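You operate a simulated robot arm through the tools that you are given. There is no shell and no other tool. Be economical: measure what you need, move in short steps, check, and stop when the job is done.

You are at the controls of a simulated robot arm. One attempt, no reset.

TASK
Reset the index disc to the angle on the card.
Fine: loosen the clamp and park the pin in its rest first; pin and clamp the disc again after.

The check looks at the end state, three seconds after you hand in, the way a careful person would. Anything else that was tipped, shoved, dropped, spilled or broken makes it a failure.

THE ROBOT
A 6-joint arm with a two-finger parallel gripper, fixed in place. Base frame: the origin is at the foot of the arm, x ahead of it, y to its left, z up; the work surface is at about z = 0. Lengths are in mm, angles in rad, forces in N, time in s.
With the tool pointing down near the work surface it reaches from about 140 to 580 mm from the base axis. Its first joint turns from -1.152 to 1.152 rad. Payload 2.1 kg.
The TCP is the grasp point between the finger pads, 30 mm short of the fingertips. In the tool frame z runs along the fingers and y along their closing line. The gripper opens to 94 mm. The fingers are 28 mm wide and 10 mm thick; the gripper's body (50 by 96 mm) begins 55 mm behind the TCP.
Orientation is that of the tool frame in the base frame, as a unit quaternion [w, x, y, z]. With the fingers straight down and closing along the base's y, the tool's x points along the base's -x, its y along +y and its z along -z.

THE INTERFACE
- The arm moves only by the tool step_arm. Its argument "deltas" is a list of rows, each a list of 3 entries, a list of its own where there are three numbers: the turn, a rotation vector about the tool's x, y, z in units of 180 degrees (1.0 is 180 degrees), then the shift along the tool's x, y, z in units of 500 mm (1.0 is 500 mm), then the gripper command, from -1 (fully open) to 1 (shut), values between in proportion. In form: [[[wx, wy, wz], [tx, ty, tz], gripper], ...]. A call has 1 to 20 rows; each row is the pose to reach, as a shift and turn from the pose commanded when the call began, along the tool's axes at that moment. A call with a number of a shift or a turn outside -1 to 1 is refused whole. Rows are played at 5 a second. More than 50 mm and 0.15 rad between two rows, or a gripper value outside its range, and nothing of the call is played. Where a pose cannot be reached the arm comes as near as it can. A force on the tool above 40 N (or 10 N above the force at the start of the call, whichever is more), or a blocked arm, ends the call early, and 0.2 s more pass. The fingers move at their own pace (about 72 mm/s each) and stop on an object; they squeeze with about 27 N. The grip force told is the motor's: it shows also when the fingers shut on nothing. Time passes only in rows, and 0.2 s behind the last, so rows that repeat a pose let the fingers close. The reply holds the time, the measured pose of the TCP, the force on the tool along the base axes, the opening and the grip force, in the units named above and with some noise, with the torque about the TCP (base axes, N m) and any sound that the robot's microphone picked up.
- Cameras (640 x 400 px; columns grow to the right, rows downward): "scene" is fixed at [44.4, -370.9, 516.4]; the picture's right is [0.78, -0.62, 0.00], its down [-0.28, -0.35, -0.89] and it looks along [0.56, 0.70, -0.45] (base axes); focal length 271 px, centre (320, 200). "wrist" rides on the gripper at [76, 14, -103] in the tool frame; the picture's right is [-0.18, 0.98, 0.00], its down [-0.75, -0.14, -0.64] and it looks along [-0.63, -0.12, 0.77] (tool axes); focal length 243 px, centre (320, 200). There is no depth. A picture from a camera that has moved, and an enlarged one, comes with that camera's place and axes in the base frame and with its lens. The place of the scene camera against the robot may be out by one fixed shift of up to 25 mm in any direction.
- camera(camera): a new picture of that camera. It takes no simulated time.
- zoom(camera, box): a new picture of the part [left, top, right, bottom] of that camera's present view, enlarged. It takes no simulated time.
- sign_off(): hands the job in; it is judged then, once.

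Work in short steps. Places have to be worked out from the pictures, the camera data and where the tool is seen: move nearer, look again, correct. Check each grasp and each placing, and mend what went wrong. You have 120 turns and 64 pictures in all, those below and enlarged ones among them. Open the gripper and draw the arm clear of the work before you hand the job in, unless the task says otherwise; then end with one line.

The tools are called after "Call:" as name(argument=value, ...) on one line, values as JSON. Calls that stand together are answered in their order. step_arm: Moves the arm, as the interface text tells. Its arguments: {"type":"object","properties":{"deltas":{"type":"array","items":{"type":"array"}}},"required":["deltas"]} The other tools are called the same way: camera (camera) takes a picture; zoom (camera, box) takes an enlarged picture of a part of a camera's view; sign_off () hands the job in.

At the start:

```text
clock: 0.0
tool_pos: [266.4, 0.8, 332.6]
tcp_rot: [0.0, -0.001, 1.0, 0.001]
contact_force: [-0.1, -0.1, 1.0]
ft_torque: [0.02, -0.03, 0.01]
grip_width: 94.0
gripper_force: 0.0
```

scene: 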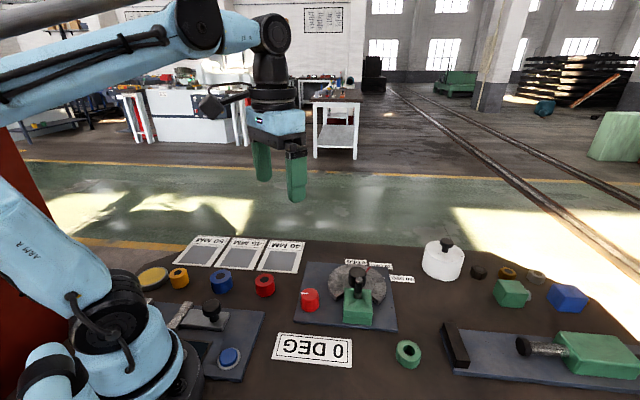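
wrist: 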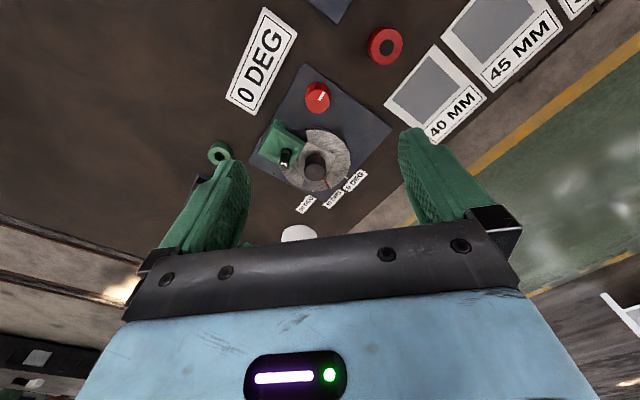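

The card reads 0 DEG. I look closer at the index device in both cameras.

Call:
zoom(camera="wrist", box=[230, 60, 410, 220])

Call:
zoom(camera="scene", box=[260, 230, 470, 370])

```text
2.50 times, centred on (320, 140) of wrist
camera zoom: at [189.5, 15.3, 435.0], right [0.18, 0.98, 0.0], down [0.75, -0.14, 0.64], along [0.63, -0.12, -0.77], focal length 606 px, centre (320, 350)
```

zoom: 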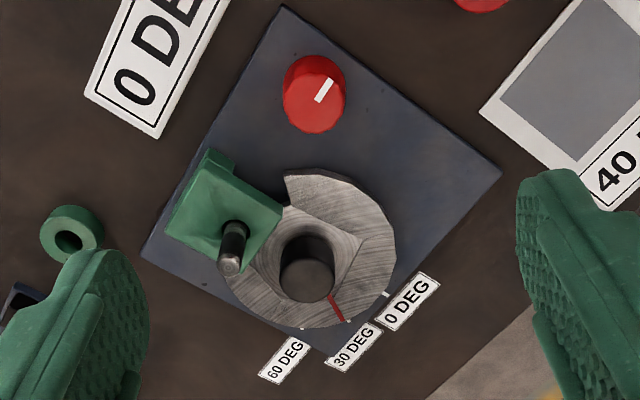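

```text
2.86 times, centred on (365, 300) of scene
camera zoom: at [44.4, -370.9, 516.4], right [0.78, -0.62, 0.0], down [-0.28, -0.35, -0.89], along [0.56, 0.7, -0.45], focal length 775 px, centre (191, -86)
```

zoom: 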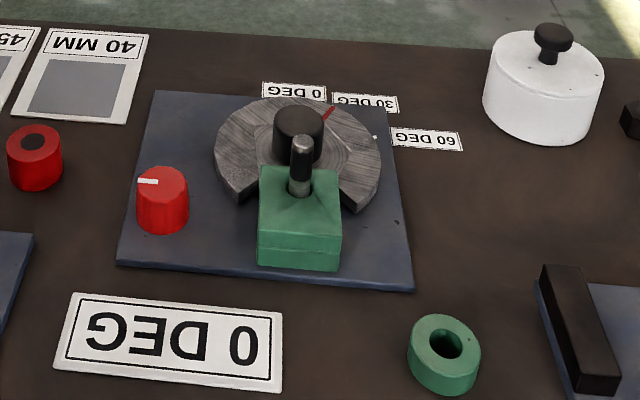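

The disc seems to sit at about (433,-41), its red mark now at 30 DEG. I move closer to look.

Call:
step_arm(deltas=[[[0, 0, 0], [-0.023, -0.027, 0.067], -1], [[0, 0, 0], [-0.046, -0.054, 0.134], -1], [[0, 0, 0], [-0.068, -0.08, 0.2], -1], [[0, 0, 0], [-0.068, -0.08, 0.2], -1]])

Call:
camera(camera="wrist")

```text
clock: 1.0
tool_pos: [298.7, -36.8, 236.2]
tcp_rot: [0.001, -0.001, 1.0, 0.0]
contact_force: [0.1, -1.0, 0.9]
ft_torque: [-0.02, 0.0, 0.02]
grip_width: 93.9
gripper_force: 0.1
```

```text
59 pictures are left
camera wrist: at [221.8, -23.8, 338.1], right [0.18, 0.98, 0.0], down [0.75, -0.14, 0.64], along [0.63, -0.12, -0.77], focal length 243 px, centre (320, 200)
```

wrist: 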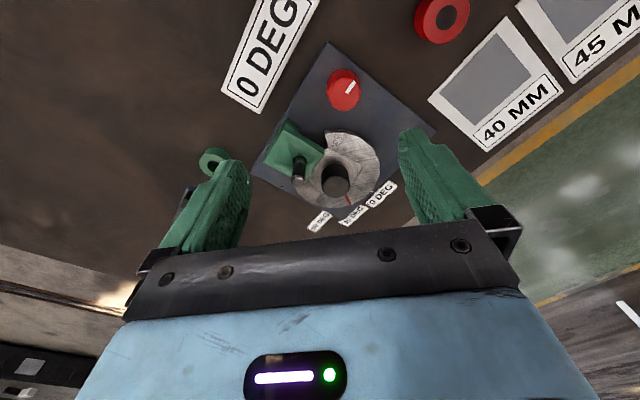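

Call:
zoom(camera="wrist", box=[250, 40, 440, 240])

```text
2.00 times, centred on (345, 140) of wrist
camera zoom: at [221.8, -23.8, 338.1], right [0.18, 0.98, 0.0], down [0.75, -0.14, 0.64], along [0.63, -0.12, -0.77], focal length 485 px, centre (270, 320)
```

zoom: 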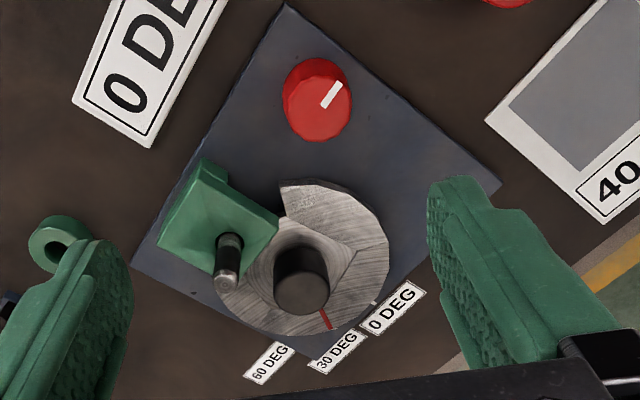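

Call:
step_arm(deltas=[[[0, 0, 0], [-0.046, -0.027, 0.081], -1], [[0, 0, 0], [-0.092, -0.054, 0.162], -1], [[0, 0, 0], [-0.092, -0.054, 0.162], -1]])

Call:
camera(camera="wrist")

```text
clock: 1.8
tool_pos: [344.2, -64.3, 151.9]
tcp_rot: [0.002, -0.001, 1.0, 0.001]
contact_force: [-0.6, 0.0, 0.8]
ft_torque: [-0.01, -0.02, 0.0]
grip_width: 94.2
gripper_force: 0.1
```

```text
57 pictures are left
camera wrist: at [267.3, -50.8, 255.6], right [0.18, 0.98, 0.0], down [0.75, -0.14, 0.64], along [0.63, -0.12, -0.77], focal length 243 px, centre (320, 200)
```

wrist: 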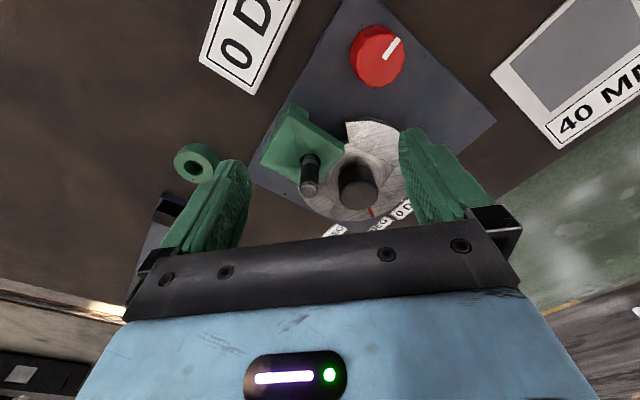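

Call:
zoom(camera="wrist", box=[250, 90, 410, 240])

Call:
zoom(camera="scene", box=[320, 250, 400, 340])

Call:
zoom(camera="scene", box=[380, 240, 640, 400])

```text
2.67 times, centred on (330, 165) of wrist
camera zoom: at [267.3, -50.8, 255.6], right [0.18, 0.98, 0.0], down [0.75, -0.14, 0.64], along [0.63, -0.12, -0.77], focal length 647 px, centre (293, 293)
```

zoom: 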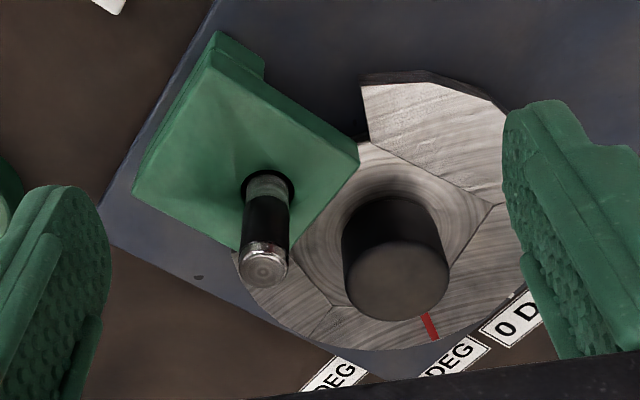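

```text
4.44 times, centred on (360, 295) of scene
camera zoom: at [44.4, -370.9, 516.4], right [0.78, -0.62, 0.0], down [-0.28, -0.35, -0.89], along [0.56, 0.7, -0.45], focal length 1205 px, centre (142, -222)
```

zoom: 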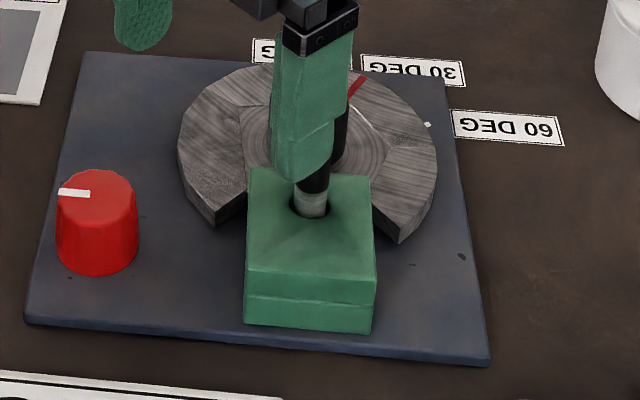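

```text
2.46 times, centred on (510, 320) of scene
camera zoom: at [44.4, -370.9, 516.4], right [0.78, -0.62, 0.0], down [-0.28, -0.35, -0.89], along [0.56, 0.7, -0.45], focal length 668 px, centre (-148, -95)
```

zoom: 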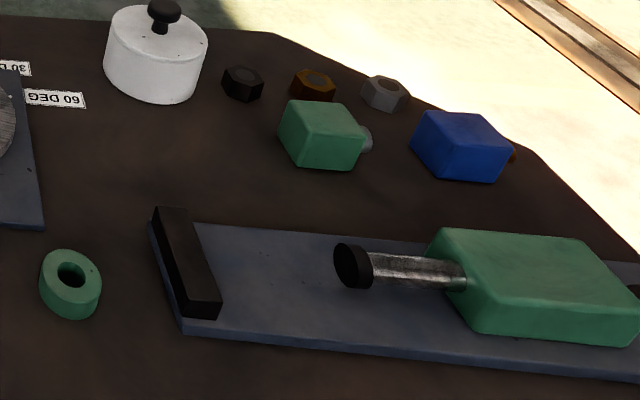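

Call:
zoom(camera="scene", box=[120, 230, 320, 400])

Call:
zoom(camera="wrist", box=[160, 130, 240, 200])

```text
2.35 times, centred on (220, 315) of scene
camera zoom: at [44.4, -370.9, 516.4], right [0.78, -0.62, 0.0], down [-0.28, -0.35, -0.89], along [0.56, 0.7, -0.45], focal length 638 px, centre (555, -71)
```

zoom: 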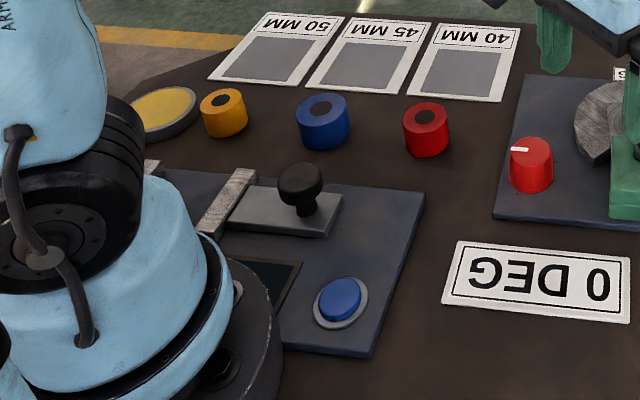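

```text
5.71 times, centred on (200, 165) of wrist
camera zoom: at [267.3, -50.8, 255.6], right [0.18, 0.98, 0.0], down [0.75, -0.14, 0.64], along [0.63, -0.12, -0.77], focal length 1386 px, centre (1006, 400)
```

zoom: 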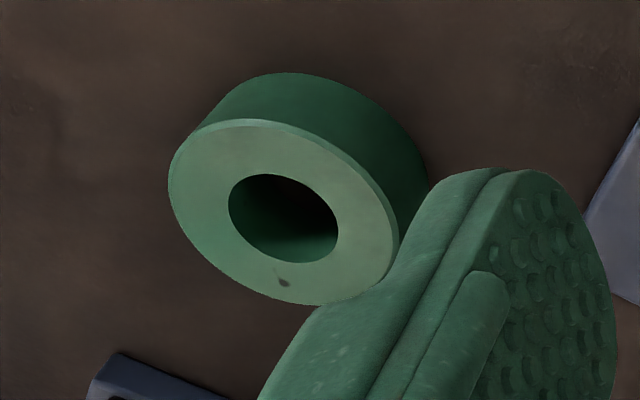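

The green ring at about (385,-218) looks like the pin's rest, and the red knob looks like the clamp. I hover over the red knob to locate it better.

Call:
step_arm(deltas=[[[0, 0, 0], [0.034, 0.052, 0.0], -1], [[0, 0, 0], [0.068, 0.104, 0.044], -1], [[0, 0, 0], [0.068, 0.104, 0.044], -1]])

Call:
camera(camera="wrist")

Call:
zoom(camera="scene", box=[250, 220, 410, 340])

```text
clock: 2.6
tool_pos: [313.5, -11.7, 131.2]
tcp_rot: [0.002, 0.0, 1.0, 0.001]
contact_force: [-0.7, 0.3, 0.5]
ft_torque: [0.02, 0.01, -0.03]
grip_width: 93.8
gripper_force: 0.1
```

```text
51 pictures are left
camera wrist: at [237.0, 1.4, 233.8], right [0.18, 0.98, 0.0], down [0.75, -0.14, 0.64], along [0.63, -0.12, -0.77], focal length 243 px, centre (320, 200)
```

wrist: 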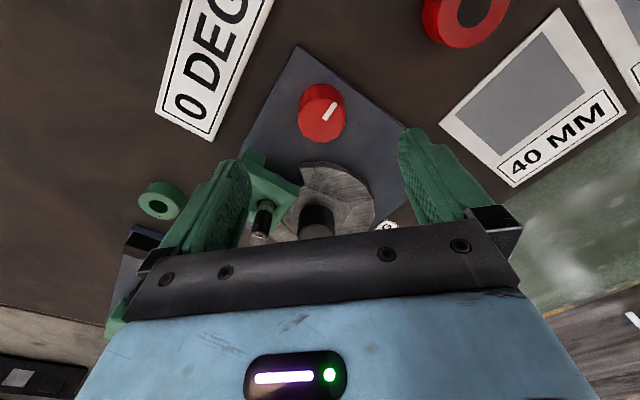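

```text
3.33 times, centred on (330, 280) of scene
camera zoom: at [44.4, -370.9, 516.4], right [0.78, -0.62, 0.0], down [-0.28, -0.35, -0.89], along [0.56, 0.7, -0.45], focal length 904 px, centre (287, -67)
```

zoom: 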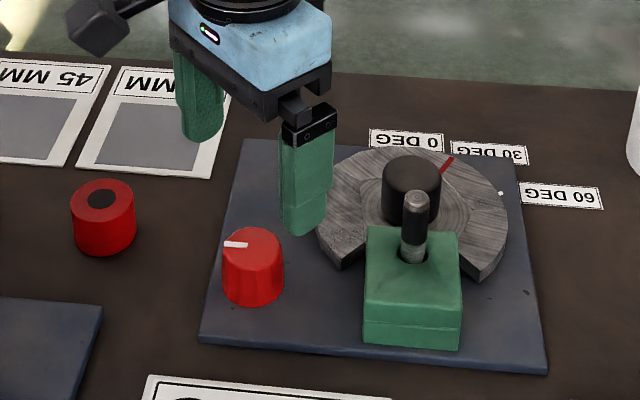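

Call:
step_arm(deltas=[[[0, 0, 0], [0.003, -0.001, 0.08], -1], [[0, 0, 0], [0.006, -0.002, 0.15], -1], [[0, 0, 0], [0.006, -0.002, 0.15], -1]])

Call:
camera(camera="wrist")

Call:
zoom(camera="scene", box=[250, 220, 410, 340])

```text
clock: 3.4
tool_pos: [308.3, -12.4, 55.2]
tcp_rot: [0.0, -0.001, 1.0, 0.001]
contact_force: [-1.0, -0.9, 0.0]
ft_torque: [-0.03, -0.01, -0.02]
grip_width: 94.1
gripper_force: 0.1
```

```text
49 pictures are left
camera wrist: at [232.9, 0.6, 157.0], right [0.18, 0.98, 0.0], down [0.75, -0.14, 0.64], along [0.63, -0.12, -0.77], focal length 243 px, centre (320, 200)
```

wrist: 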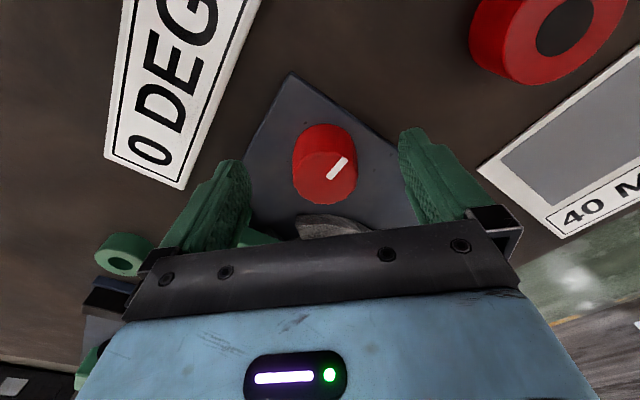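

```text
3.33 times, centred on (330, 280) of scene
camera zoom: at [44.4, -370.9, 516.4], right [0.78, -0.62, 0.0], down [-0.28, -0.35, -0.89], along [0.56, 0.7, -0.45], focal length 904 px, centre (287, -67)
```

zoom: 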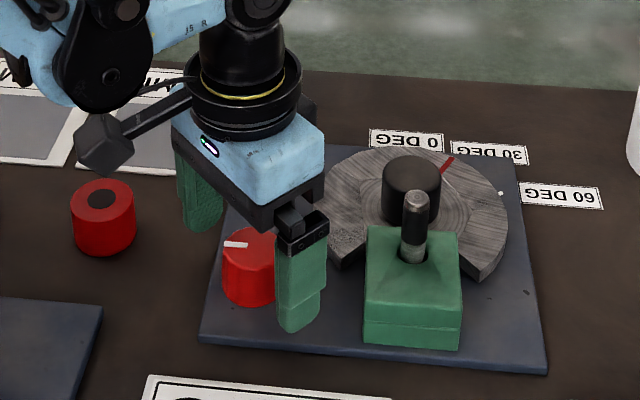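

Knob top is near (311,-11,45). I lower a bit and close on it.

Call:
step_arm(deltas=[[[0, 0, 0], [-0.004, 0.002, 0.018], -1], [[0, 0, 0], [-0.004, 0.002, 0.018], 1], [[0, 0, 0], [-0.004, 0.002, 0.018], 1], [[0, 0, 0], [-0.004, 0.002, 0.018], 1], [[0, 0, 0], [-0.004, 0.002, 0.018], 1]])

Call:
camera(camera="wrist")

```text
clock: 4.6
tool_pos: [311.5, -11.4, 45.1]
tcp_rot: [0.002, -0.001, 1.0, 0.001]
contact_force: [1.7, 16.2, -10.3]
ft_torque: [0.5, 0.01, 0.06]
grip_width: 40.6
gripper_force: 44.9
```

```text
47 pictures are left
camera wrist: at [235.2, 2.1, 148.2], right [0.18, 0.98, 0.0], down [0.75, -0.14, 0.64], along [0.63, -0.11, -0.77], focal length 243 px, centre (320, 200)
```

wrist: 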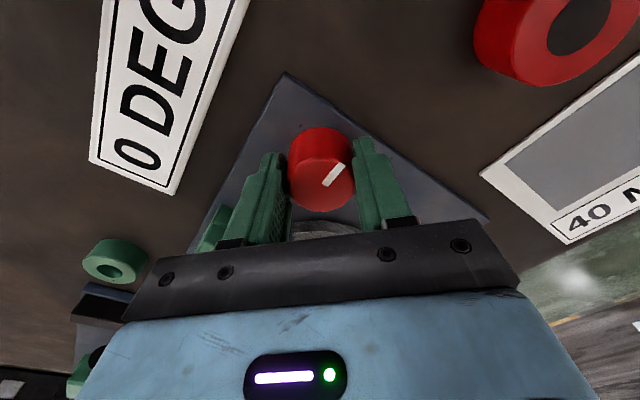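

Grasped, width 40.6, with a 16 N sideways load; I shift about 1.5 mm in y and check the load before turning.

Call:
step_arm(deltas=[[[0, 0, 0], [0, 0.003, -0.002], 1], [[0, 0, 0], [0, 0.003, -0.002], 1]])

```text
clock: 5.2
tool_pos: [310.7, -11.3, 47.5]
tcp_rot: [0.001, 0.0, 1.0, -0.001]
contact_force: [-0.9, 6.2, -29.8]
ft_torque: [0.16, 0.13, 0.0]
grip_width: 40.3
gripper_force: 44.8
```

Call:
step_arm(deltas=[[[0, 0, 0], [0, 0.001, 0.003], 1], [[0, 0, 0], [0, 0.001, 0.003], 1]])

```text
clock: 5.8
tool_pos: [311.6, -11.6, 46.9]
tcp_rot: [0.0, -0.001, 1.0, 0.0]
contact_force: [-12.2, 4.8, 34.1]
ft_torque: [0.06, 0.39, -0.02]
grip_width: 40.1
gripper_force: 45.1
```

Loads are small enough after a 0.8 mm rise; I turn counter-clockwise about 25° as a first try.

Call:
step_arm(deltas=[[[0, 0, 0], [0, 0, -0.0016], 1], [[0, 0, -0.03], [0, 0, -0.0016], 1], [[0, 0, -0.07], [0, 0, -0.0016], 1], [[0, 0, -0.11], [0, 0, -0.0016], 1], [[0, 0, -0.14], [0, 0, -0.0016], 1]])

Call:
camera(camera="wrist")

Call:
zoom(camera="scene", box=[250, 220, 410, 340])

```text
clock: 7.0
tool_pos: [312.0, -12.1, 46.7]
tcp_rot: [0.003, -0.219, 0.976, -0.001]
contact_force: [5.2, -14.2, -26.3]
ft_torque: [-0.41, 0.09, -0.09]
grip_width: 39.8
gripper_force: 44.5
```

```text
46 pictures are left
camera wrist: at [236.9, -31.7, 147.8], right [-0.25, 0.97, 0.0], down [0.74, 0.2, 0.65], along [0.63, 0.16, -0.76], focal length 243 px, centre (320, 200)
```

wrist: 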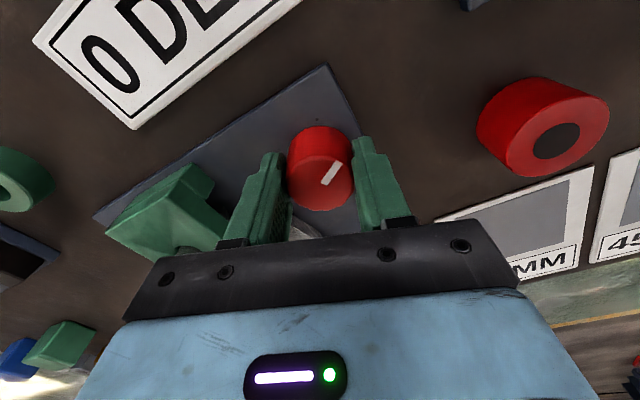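

```text
3.33 times, centred on (330, 280) of scene
camera zoom: at [44.5, -370.9, 516.4], right [0.78, -0.62, 0.0], down [-0.28, -0.35, -0.89], along [0.56, 0.7, -0.45], focal length 904 px, centre (287, -67)
```

zoom: 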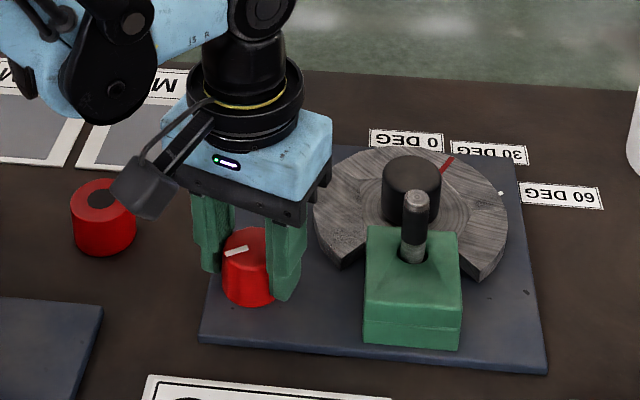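

The knob follows. I keep turning, watching torque.

Call:
step_arm(deltas=[[[0, 0, -0.04], [0, 0, 0.001], 1], [[0, 0, -0.08], [0, 0, 0.001], 1], [[0, 0, -0.12], [0, 0, 0.001], 1], [[0, 0, -0.16], [0, 0, 0.001], 1], [[0, 0, -0.2], [0, 0, 0.001], 1], [[0, 0, -0.2], [0, 0, 0.001], 1]])

```text
clock: 8.4
tool_pos: [313.7, -12.3, 45.8]
tcp_rot: [0.002, -0.511, 0.86, -0.006]
contact_force: [1.3, -0.6, 2.2]
ft_torque: [-0.01, -0.04, 0.02]
grip_width: 39.8
gripper_force: 44.7
stopped in row 6: the force on the tool passed its limit at 40 N (the readings are from after the stop); the commanded pose is now the measured one
```

Call:
camera(camera="wrist")

Call:
zoom(camera="scene", box=[250, 220, 410, 340])

```text
44 pictures are left
camera wrist: at [263.3, -72.0, 148.0], right [-0.77, 0.63, -0.01], down [0.48, 0.6, 0.64], along [0.41, 0.49, -0.77], focal length 243 px, centre (320, 200)
```

wrist: 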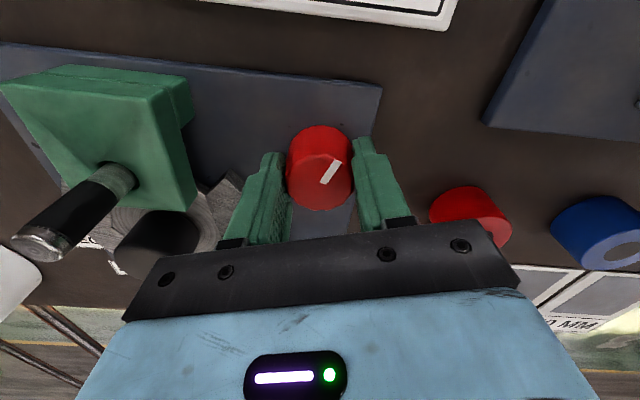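

```text
3.33 times, centred on (330, 280) of scene
camera zoom: at [44.4, -370.8, 516.4], right [0.78, -0.62, 0.0], down [-0.28, -0.35, -0.89], along [0.56, 0.7, -0.45], focal length 904 px, centre (287, -67)
```

zoom: 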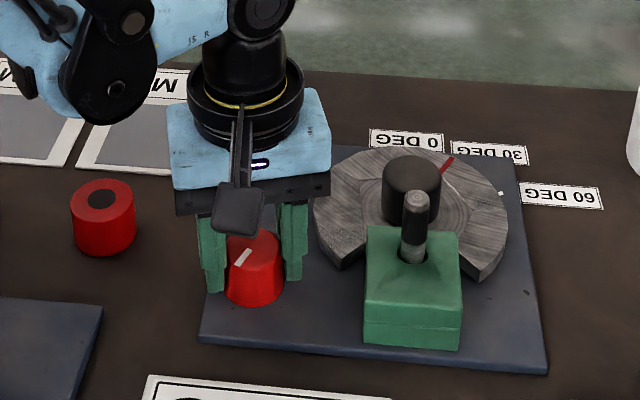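

No slip, knob turned 61°. Continue gently to see whether this was an end stop.

Call:
step_arm(deltas=[[[0, 0, -0.03], [0, 0, 0], 1], [[0, 0, -0.06], [0, 0, 0], 1], [[0, 0, -0.06], [0, 0, 0], 1]])

```text
clock: 9.2
tool_pos: [314.5, -11.5, 46.4]
tcp_rot: [0.002, -0.589, 0.808, -0.007]
contact_force: [5.1, -8.0, 4.4]
ft_torque: [0.55, -0.07, -0.03]
grip_width: 39.9
gripper_force: 45.3
```

Call:
step_arm(deltas=[[[0, 0, -0.03], [0, 0, 0], 1], [[0, 0, -0.06], [0, 0, 0], 1], [[0, 0, -0.09], [0, 0, 0], 1], [[0, 0, -0.12], [0, 0, 0], 1], [[0, 0, -0.12], [0, 0, 0], 1]])

Call:
camera(camera="wrist")

```text
clock: 10.4
tool_pos: [314.3, -12.6, 46.4]
tcp_rot: [-0.001, 0.731, -0.682, 0.007]
contact_force: [8.6, -2.5, 12.4]
ft_torque: [0.01, -0.22, -0.81]
grip_width: 40.8
gripper_force: 44.7
```

```text
42 pictures are left
camera wrist: at [304.2, -88.9, 148.4], right [-0.99, 0.12, -0.01], down [0.08, 0.77, 0.64], along [0.08, 0.63, -0.77], focal length 243 px, centre (320, 200)
```

wrist: 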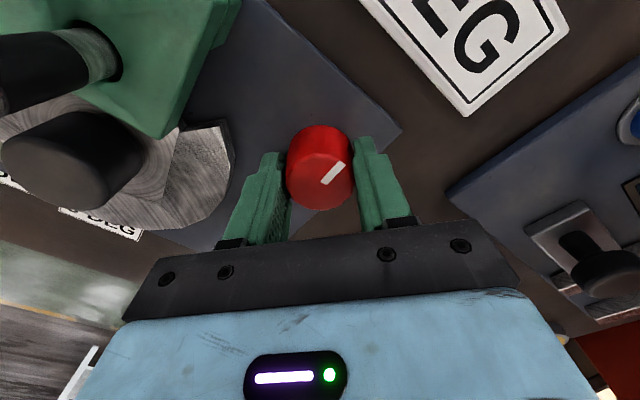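

Torque rose to 0.8 N m at about 94°, so the knob is at its loose stop. I release it and lift.

Call:
step_arm(deltas=[[[0, 0, 0], [0, 0, 0], -0.3], [[0, 0, 0], [0, 0, 0], -0.3], [[0, 0, 0], [0, 0, -0.09], -0.3], [[0, 0, 0], [0, 0, -0.18], -0.3], [[0, 0, 0], [0, 0, -0.21], -0.3], [[0, 0, 0], [0, 0, -0.21], -0.3]])

Call:
camera(camera="wrist")

Call:
zoom(camera="scene", box=[250, 220, 410, 340])

```text
clock: 11.8
tool_pos: [313.9, -11.7, 152.9]
tcp_rot: [-0.001, 0.73, -0.683, 0.007]
contact_force: [0.0, -0.6, -0.6]
ft_torque: [0.0, 0.03, 0.05]
grip_width: 61.3
gripper_force: 0.1
```

```text
41 pictures are left
camera wrist: at [303.2, -89.0, 255.9], right [-0.99, 0.12, -0.01], down [0.08, 0.77, 0.64], along [0.08, 0.63, -0.77], focal length 243 px, centre (320, 200)
```

wrist: 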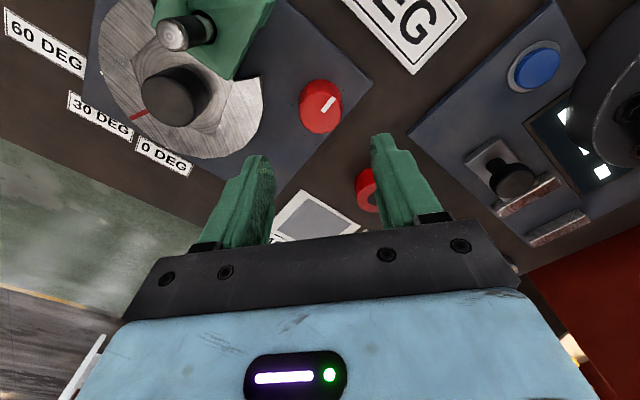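

```text
3.33 times, centred on (330, 280) of scene
camera zoom: at [44.4, -370.9, 516.4], right [0.78, -0.62, 0.0], down [-0.28, -0.35, -0.89], along [0.56, 0.7, -0.45], focal length 904 px, centre (287, -67)
```

zoom: 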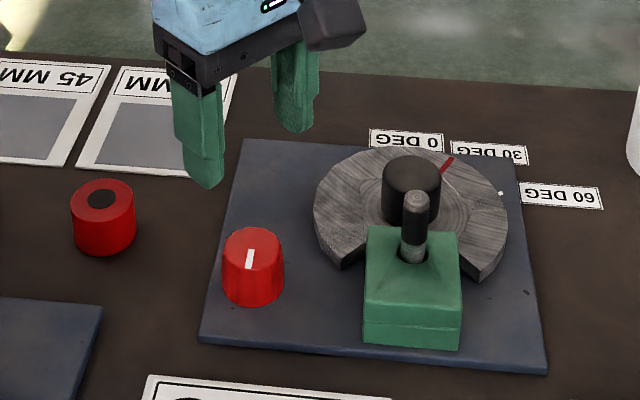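

The mark turned 90°. The pin's top is at about (390.6,-84,89), the hub at about (410,-45,82). I move over the pin with the closing line across the pin–hub line.

Call:
step_arm(deltas=[[[0, 0, 0.04], [0.039, -0.036, 0], -0.3], [[0, 0, 0.08], [0.077, -0.072, 0], -0.3], [[0, 0, 0.12], [0.116, -0.107, 0], -0.3], [[0, 0, 0.16], [0.154, -0.143, 0], -0.3], [[0, 0, 0.172], [0.154, -0.143, 0], -0.3], [[0, 0, 0.172], [0.154, -0.143, 0], -0.3]])

Call:
camera(camera="wrist")

Call:
zoom(camera="scene", box=[300, 210, 420, 320])

```text
clock: 13.2
tool_pos: [388.8, -83.6, 153.2]
tcp_rot: [0.002, -0.521, 0.853, -0.006]
contact_force: [-0.1, 0.0, -0.1]
ft_torque: [0.02, 0.0, 0.0]
grip_width: 61.0
gripper_force: 0.0
```

```text
39 pictures are left
camera wrist: at [340.0, -146.0, 256.5], right [-0.79, 0.61, -0.01], down [0.46, 0.61, 0.64], along [0.4, 0.5, -0.77], focal length 243 px, centre (320, 200)
```

wrist: 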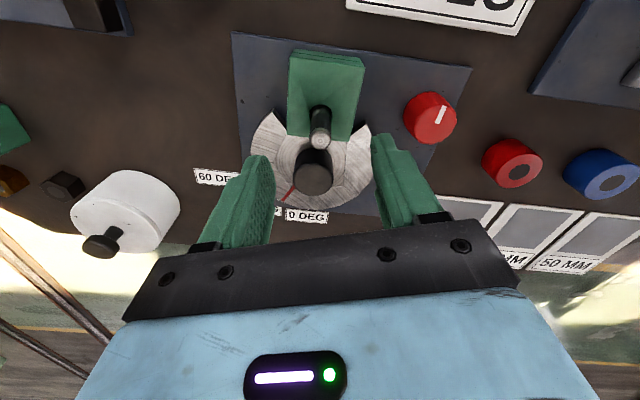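

```text
3.64 times, centred on (360, 265) of scene
camera zoom: at [44.4, -370.9, 516.4], right [0.78, -0.62, 0.0], down [-0.28, -0.35, -0.89], along [0.56, 0.7, -0.45], focal length 986 px, centre (174, -36)
```

zoom: 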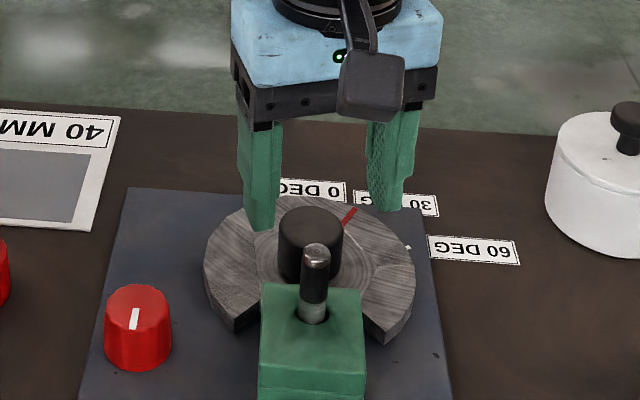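

Well aligned with the fixture. I descend to grip height on the pin, about 10 mm above the block.

Call:
step_arm(deltas=[[[0, 0, 0], [-0.0044, -0.001, 0.07], -0.3], [[0, 0, 0], [-0.0044, -0.001, 0.12], -0.3], [[0, 0, 0], [-0.0044, -0.001, 0.15], -0.3], [[0, 0, 0], [-0.0044, -0.001, 0.15], -0.3]])

Call:
camera(camera="wrist")

Call:
zoom(camera="scene", box=[300, 210, 420, 320])

```text
clock: 14.2
tool_pos: [391.7, -82.6, 77.5]
tcp_rot: [0.003, -0.521, 0.854, -0.005]
contact_force: [0.5, -0.3, -0.4]
ft_torque: [-0.03, 0.0, -0.01]
grip_width: 61.0
gripper_force: 0.0
```

```text
37 pictures are left
camera wrist: at [342.6, -144.7, 180.1], right [-0.79, 0.61, -0.01], down [0.46, 0.61, 0.64], along [0.4, 0.5, -0.77], focal length 243 px, centre (320, 200)
```

wrist: 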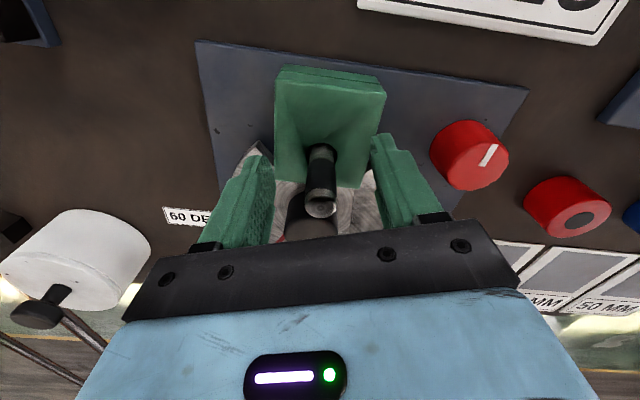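

```text
3.64 times, centred on (360, 265) of scene
camera zoom: at [44.4, -370.9, 516.4], right [0.78, -0.62, 0.0], down [-0.28, -0.35, -0.89], along [0.56, 0.7, -0.45], focal length 986 px, centre (174, -36)
```

zoom: 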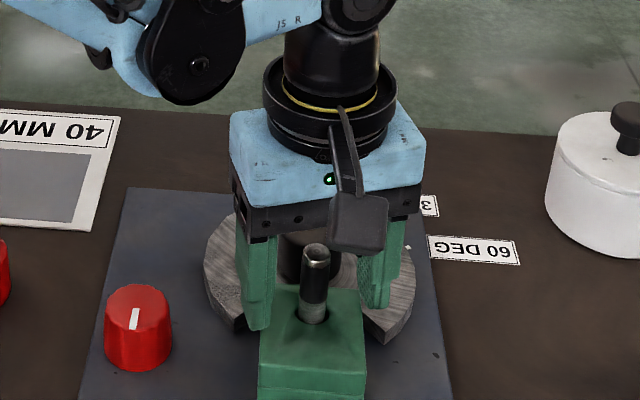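

Pin is centred. I close on it.

Call:
step_arm(deltas=[[[0, 0, 0], [-0.003, 0, 0], 0.3], [[0, 0, 0], [-0.003, 0, 0], 0.9], [[0, 0, 0], [-0.003, 0, 0], 1], [[0, 0, 0], [-0.003, 0, 0], 1]])

```text
clock: 15.2
tool_pos: [392.6, -82.0, 78.1]
tcp_rot: [0.003, -0.521, 0.853, -0.006]
contact_force: [-1.8, 0.5, 1.3]
ft_torque: [0.04, 0.09, 0.03]
grip_width: 15.2
gripper_force: 27.5
```

Gripped at 15 mm, with almost no side load. I lift straight up in steps.

Call:
step_arm(deltas=[[[0, 0, 0], [0, 0, -0.02], 1], [[0, 0, 0], [0, 0, -0.05], 1], [[0, 0, 0], [0, 0, -0.09], 1], [[0, 0, 0], [0, 0, -0.13], 1], [[0, 0, 0], [0, 0, -0.17], 1], [[0, 0, 0], [0, 0, -0.17], 1]])

Call:
camera(camera="scene")

Call:
camera(camera="wrist")

```text
clock: 16.6
tool_pos: [390.8, -81.0, 162.6]
tcp_rot: [0.003, -0.52, 0.854, -0.005]
contact_force: [-0.2, -0.5, -1.2]
ft_torque: [0.0, 0.0, 0.01]
grip_width: 15.0
gripper_force: 26.8
```

```text
35 pictures are left
```

scene: 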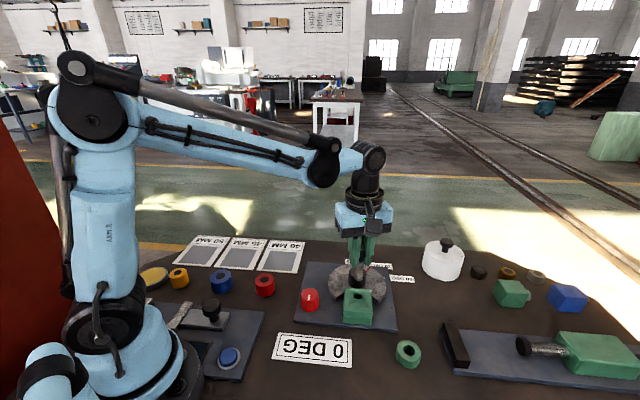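

```text
34 pictures are left
camera wrist: at [341.3, -142.4, 265.2], right [-0.79, 0.61, -0.01], down [0.46, 0.61, 0.64], along [0.4, 0.5, -0.77], focal length 243 px, centre (320, 200)
```

wrist: 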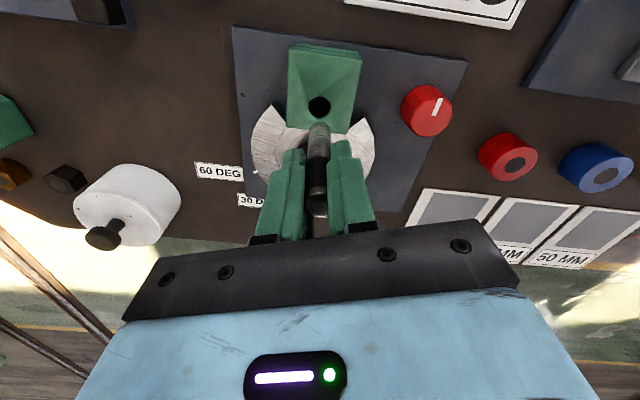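

The pin is free. I carry it over the green ring at about (388,-218).

Call:
step_arm(deltas=[[[0, 0, 0], [0.06, -0.03, 0], 1], [[0, 0, 0], [0.12, -0.06, 0], 1], [[0, 0, 0], [0.18, -0.09, 0], 1], [[0, 0, 0], [0.2446, -0.119, 0], 1], [[0, 0, 0], [0.2446, -0.119, 0.06], 1], [[0, 0, 0], [0.2446, -0.119, 0.06], 1]])

Call:
camera(camera="wrist")

Call:
zoom(camera="scene", box=[350, 250, 470, 370])

```text
clock: 18.0
tool_pos: [388.0, -218.3, 132.9]
tcp_rot: [0.002, -0.521, 0.854, -0.006]
contact_force: [0.3, -0.7, 0.6]
ft_torque: [-0.01, 0.01, -0.03]
grip_width: 14.9
gripper_force: 27.0
```

```text
33 pictures are left
camera wrist: at [339.9, -279.7, 235.1], right [-0.79, 0.61, -0.01], down [0.46, 0.61, 0.64], along [0.4, 0.5, -0.77], focal length 243 px, centre (320, 200)
```

wrist: 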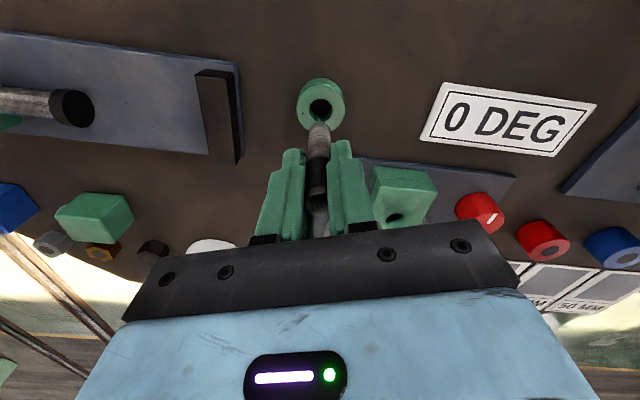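

```text
3.33 times, centred on (410, 310) of scene
camera zoom: at [44.4, -370.9, 516.4], right [0.78, -0.62, 0.0], down [-0.28, -0.35, -0.89], along [0.56, 0.7, -0.45], focal length 904 px, centre (20, -167)
```

zoom: 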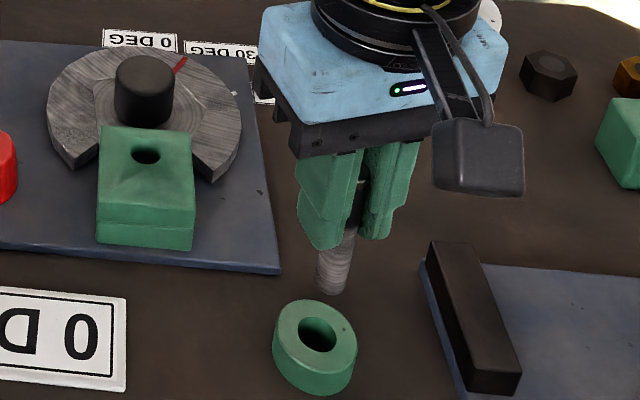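

Call:
step_arm(deltas=[[[0, 0, 0], [0.007, -0.003, 0.02], 1], [[0, 0, 0], [0.007, -0.003, 0.036], 1], [[0, 0, 0], [0.007, -0.003, 0.036], 1]])

Call:
zoom(camera="wrist", box=[270, 60, 370, 160])

Call:
zoom(camera="scene", box=[370, 300, 450, 380])

```text
clock: 18.8
tool_pos: [386.4, -220.5, 113.6]
tcp_rot: [0.002, -0.52, 0.854, -0.004]
contact_force: [0.1, -0.3, -2.1]
ft_torque: [0.0, -0.02, -0.01]
grip_width: 15.2
gripper_force: 26.6
```

```text
4.00 times, centred on (320, 110) of wrist
camera zoom: at [339.5, -282.1, 216.2], right [-0.79, 0.61, -0.01], down [0.46, 0.61, 0.64], along [0.4, 0.5, -0.77], focal length 970 px, centre (320, 560)
```

zoom: 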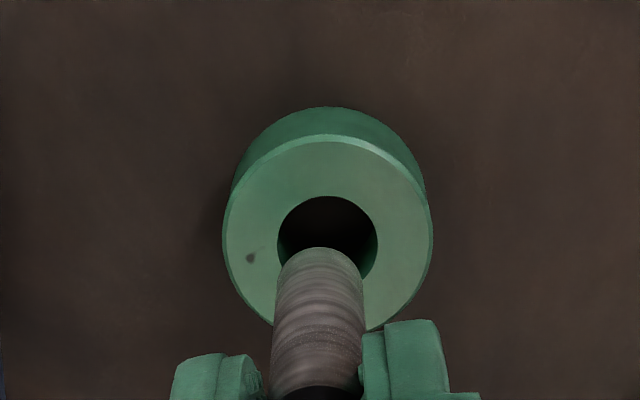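

```text
5.00 times, centred on (410, 340) of scene
camera zoom: at [44.4, -370.9, 516.4], right [0.78, -0.62, 0.0], down [-0.28, -0.35, -0.89], along [0.56, 0.7, -0.45], focal length 1356 px, centre (-130, -500)
```

zoom: 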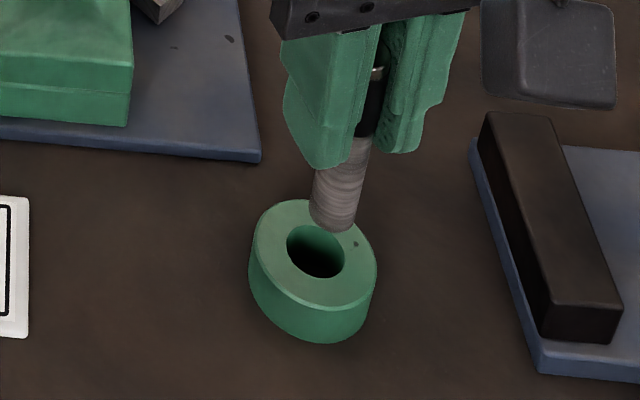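

Pin tip is about 17 mm above the ring and nearly in line. I nudge it 1 mm right and lower it into the mouth of the hole.

Call:
step_arm(deltas=[[[0, 0, 0], [0, 0.002, 0], 1], [[0, 0, 0], [0, 0.002, 0.012], 1], [[0, 0, 0], [0, 0.002, 0.024], 1], [[0, 0, 0], [0, 0.002, 0.024], 1]])

Call:
zoom(camera="wrist", box=[270, 60, 370, 160])

Call:
zoom(camera="scene", box=[370, 300, 450, 380])

```text
clock: 19.8
tool_pos: [387.8, -219.0, 102.4]
tcp_rot: [0.003, -0.521, 0.853, -0.006]
contact_force: [-0.6, 0.2, -1.6]
ft_torque: [0.02, 0.05, 0.04]
grip_width: 14.8
gripper_force: 27.5
```

```text
4.00 times, centred on (320, 110) of wrist
camera zoom: at [338.5, -280.3, 204.4], right [-0.79, 0.61, -0.01], down [0.46, 0.61, 0.64], along [0.4, 0.5, -0.77], focal length 970 px, centre (320, 560)
```

zoom: 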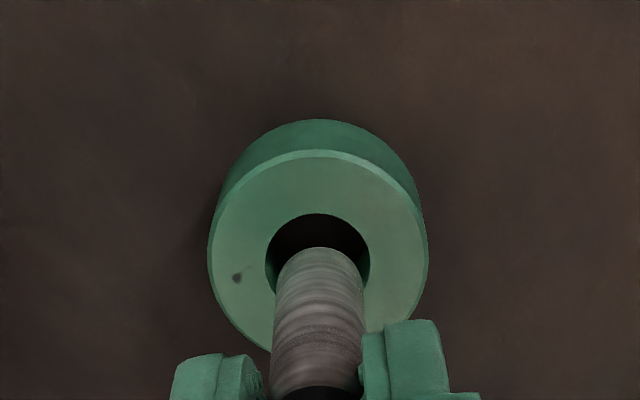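

```text
5.00 times, centred on (410, 340) of scene
camera zoom: at [44.4, -370.9, 516.4], right [0.78, -0.62, 0.0], down [-0.28, -0.35, -0.89], along [0.56, 0.7, -0.45], focal length 1356 px, centre (-130, -500)
```

zoom: 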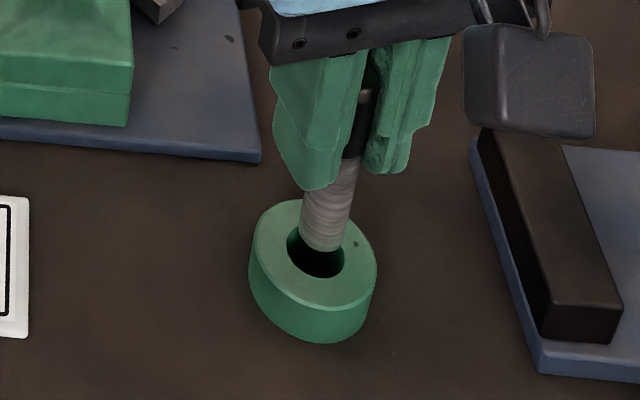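

Call:
step_arm(deltas=[[[0, 0, 0], [0.0026, -0.0008, 0], 1], [[0, 0, 0], [0.0026, -0.0008, 0.014], 1], [[0, 0, 0], [0.0026, -0.0008, 0.014], 1]])

Call:
zoom(camera="wrist", box=[270, 60, 370, 160])

Call:
zoom(camera="scene", box=[370, 300, 450, 380])

```text
clock: 20.6
tool_pos: [387.6, -219.8, 95.3]
tcp_rot: [0.003, -0.52, 0.854, -0.005]
contact_force: [0.4, 0.2, -1.3]
ft_torque: [-0.01, 0.01, 0.01]
grip_width: 15.1
gripper_force: 27.6
```

```text
4.00 times, centred on (320, 110) of wrist
camera zoom: at [337.9, -281.5, 198.1], right [-0.79, 0.61, -0.01], down [0.46, 0.61, 0.64], along [0.4, 0.5, -0.77], focal length 970 px, centre (320, 560)
```

zoom: 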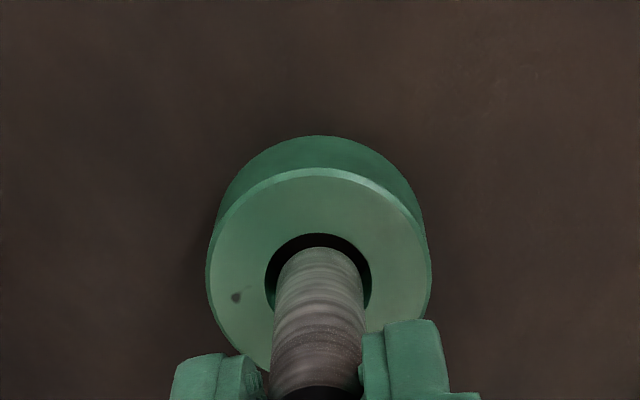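

```text
5.00 times, centred on (410, 340) of scene
camera zoom: at [44.4, -370.9, 516.4], right [0.78, -0.62, 0.0], down [-0.28, -0.35, -0.89], along [0.56, 0.7, -0.45], focal length 1356 px, centre (-130, -500)
```

zoom: 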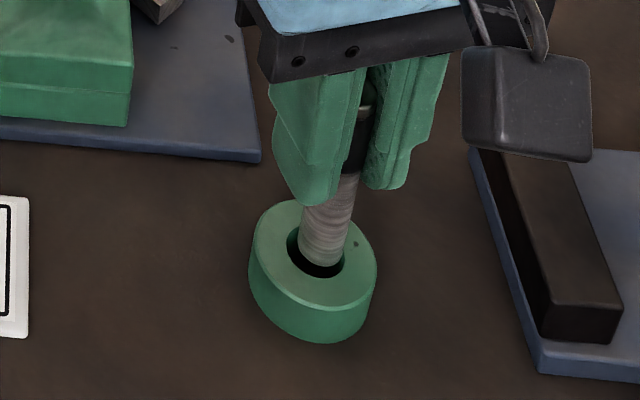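

Aligned on both views. I lower further.

Call:
step_arm(deltas=[[[0, 0, 0], [0.0004, -0.0004, 0.008], 1], [[0, 0, 0], [0.0004, -0.0004, 0.016], 1], [[0, 0, 0], [0.0004, -0.0004, 0.022], 1], [[0, 0, 0], [0.0004, -0.0004, 0.022], 1]])

Call:
zoom(camera="scene", box=[370, 300, 450, 380])

```text
clock: 21.6
tool_pos: [386.7, -221.7, 85.1]
tcp_rot: [0.003, -0.521, 0.853, -0.006]
contact_force: [-2.6, 3.5, 19.4]
ft_torque: [0.12, 0.33, -0.01]
grip_width: 15.0
gripper_force: 27.2
```

```text
5.00 times, centred on (410, 340) of scene
camera zoom: at [44.3, -370.8, 516.5], right [0.78, -0.62, 0.0], down [-0.28, -0.35, -0.89], along [0.56, 0.7, -0.45], focal length 1356 px, centre (-130, -500)
```

zoom: 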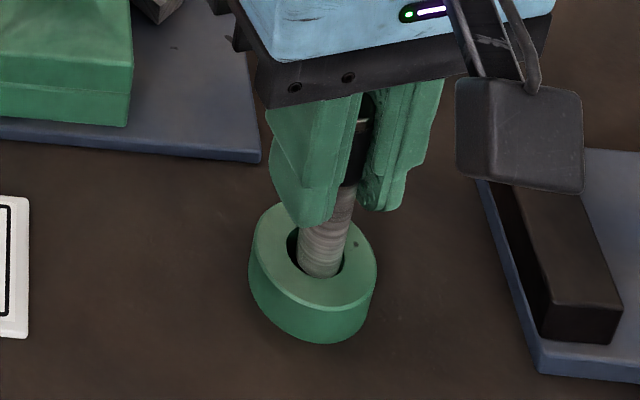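

Tip touches the near rim. I raise slightly, shift about 1.5 mm forward and 1 mm left in the scene, and try again.

Call:
step_arm(deltas=[[[0, 0, 0], [0, 0, -0.008], 1], [[0, 0, 0], [-0.003, 0.002, -0.008], 1], [[0, 0, 0], [-0.003, 0.002, 0], 1], [[0, 0, 0], [-0.003, 0.002, 0.006], 1], [[0, 0, 0], [-0.003, 0.002, 0.012], 1], [[0, 0, 0], [-0.003, 0.002, 0.012], 1]])

Call:
zoom(camera="scene", box=[370, 300, 450, 380])

Call:
zoom(camera="wrist", box=[270, 60, 370, 160])

```text
clock: 23.0
tool_pos: [386.9, -218.7, 77.9]
tcp_rot: [0.003, -0.521, 0.854, -0.006]
contact_force: [0.9, 0.3, -1.1]
ft_torque: [0.05, 0.01, 0.01]
grip_width: 15.3
gripper_force: 26.4
```

```text
5.00 times, centred on (410, 340) of scene
camera zoom: at [44.4, -370.9, 516.4], right [0.78, -0.62, 0.0], down [-0.28, -0.35, -0.89], along [0.56, 0.7, -0.45], focal length 1356 px, centre (-130, -500)
```

zoom: 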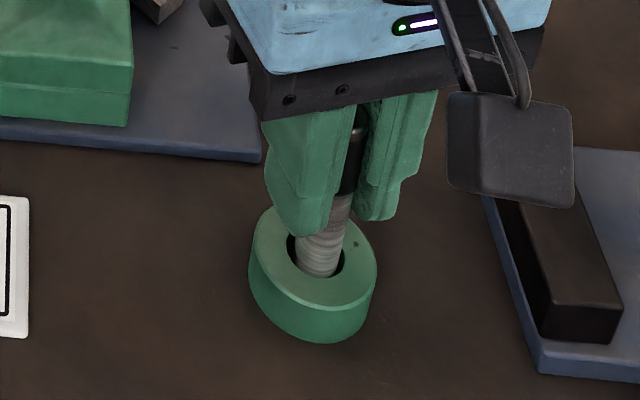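

```text
4.00 times, centred on (320, 110) of wrist
camera zoom: at [337.9, -281.0, 180.9], right [-0.79, 0.61, -0.01], down [0.46, 0.61, 0.64], along [0.4, 0.5, -0.77], focal length 970 px, centre (320, 560)
```

zoom: 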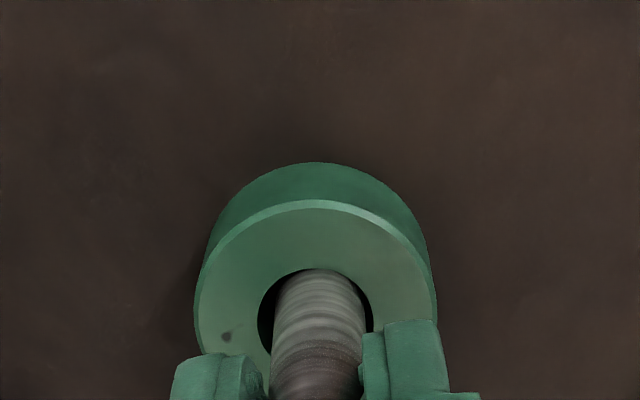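

The pin is entering freely. I lower until it bottoms.

Call:
step_arm(deltas=[[[0, 0, 0], [0, -0.001, 0.006], 1], [[0, 0, 0], [0, -0.001, 0.012], 1], [[0, 0, 0], [0, -0.001, 0.016], 1], [[0, 0, 0], [0, -0.001, 0.016], 1]])

```text
clock: 24.0
tool_pos: [387.2, -220.4, 69.4]
tcp_rot: [0.002, -0.521, 0.853, -0.006]
contact_force: [0.3, 0.5, -1.5]
ft_torque: [0.0, 0.0, 0.0]
grip_width: 15.1
gripper_force: 26.8
```

Call:
step_arm(deltas=[[[0, 0, 0], [0, 0, 0.004], 1], [[0, 0, 0], [0, 0, 0.008], 1], [[0, 0, 0], [0, 0, 0.012], 1], [[0, 0, 0], [0, 0, 0.016], 1], [[0, 0, 0], [0, 0, 0.016], 1]])

Call:
zoom(camera="scene", box=[370, 300, 450, 380])

```text
clock: 25.0
tool_pos: [387.3, -220.6, 64.8]
tcp_rot: [0.002, -0.522, 0.853, -0.005]
contact_force: [1.0, 0.5, 9.8]
ft_torque: [0.07, 0.06, -0.02]
grip_width: 14.9
gripper_force: 26.7
stopped in row 5: the force on the tool passed its limit at 50 N (the readings are from after the stop); the commanded pose is now the measured one
```

```text
5.00 times, centred on (410, 340) of scene
camera zoom: at [44.4, -370.9, 516.4], right [0.78, -0.62, 0.0], down [-0.28, -0.35, -0.89], along [0.56, 0.7, -0.45], focal length 1356 px, centre (-130, -500)
```

zoom: 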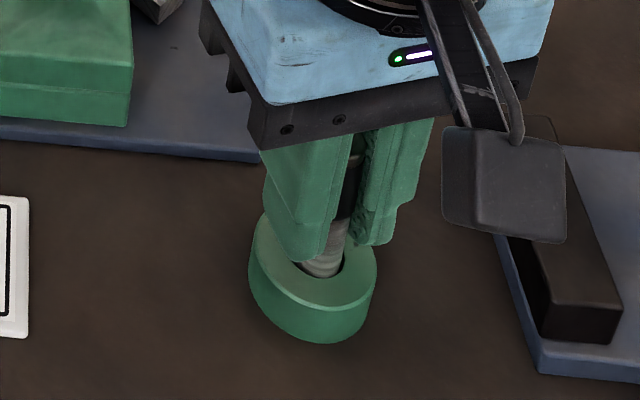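

Bottomed at z≈65. I release and rise.

Call:
step_arm(deltas=[[[0, 0, 0], [0, 0, 0], 0.3], [[0, 0, 0], [0, 0, 0], -0.1], [[0, 0, 0], [0, 0, 0], -0.1], [[0, 0, 0], [0, 0, -0.08], -0.1], [[0, 0, 0], [0, 0, -0.16], -0.1], [[0, 0, 0], [0, 0, -0.2], -0.1], [[0, 0, 0], [0, 0, -0.2], -0.1]])

Call:
camera(camera="wrist")

```text
clock: 26.6
tool_pos: [385.6, -217.5, 166.4]
tcp_rot: [0.002, -0.521, 0.853, -0.005]
contact_force: [0.7, 0.4, 0.3]
ft_torque: [0.01, -0.03, 0.01]
grip_width: 51.7
gripper_force: 0.1
```

```text
21 pictures are left
camera wrist: at [336.8, -279.2, 269.4], right [-0.79, 0.61, -0.01], down [0.46, 0.61, 0.64], along [0.4, 0.5, -0.77], focal length 243 px, centre (320, 200)
```

wrist: 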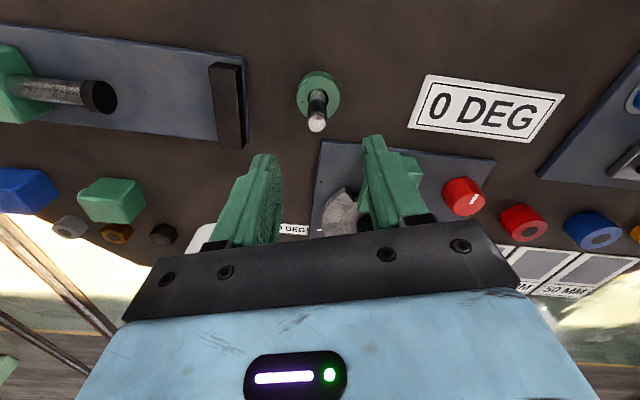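

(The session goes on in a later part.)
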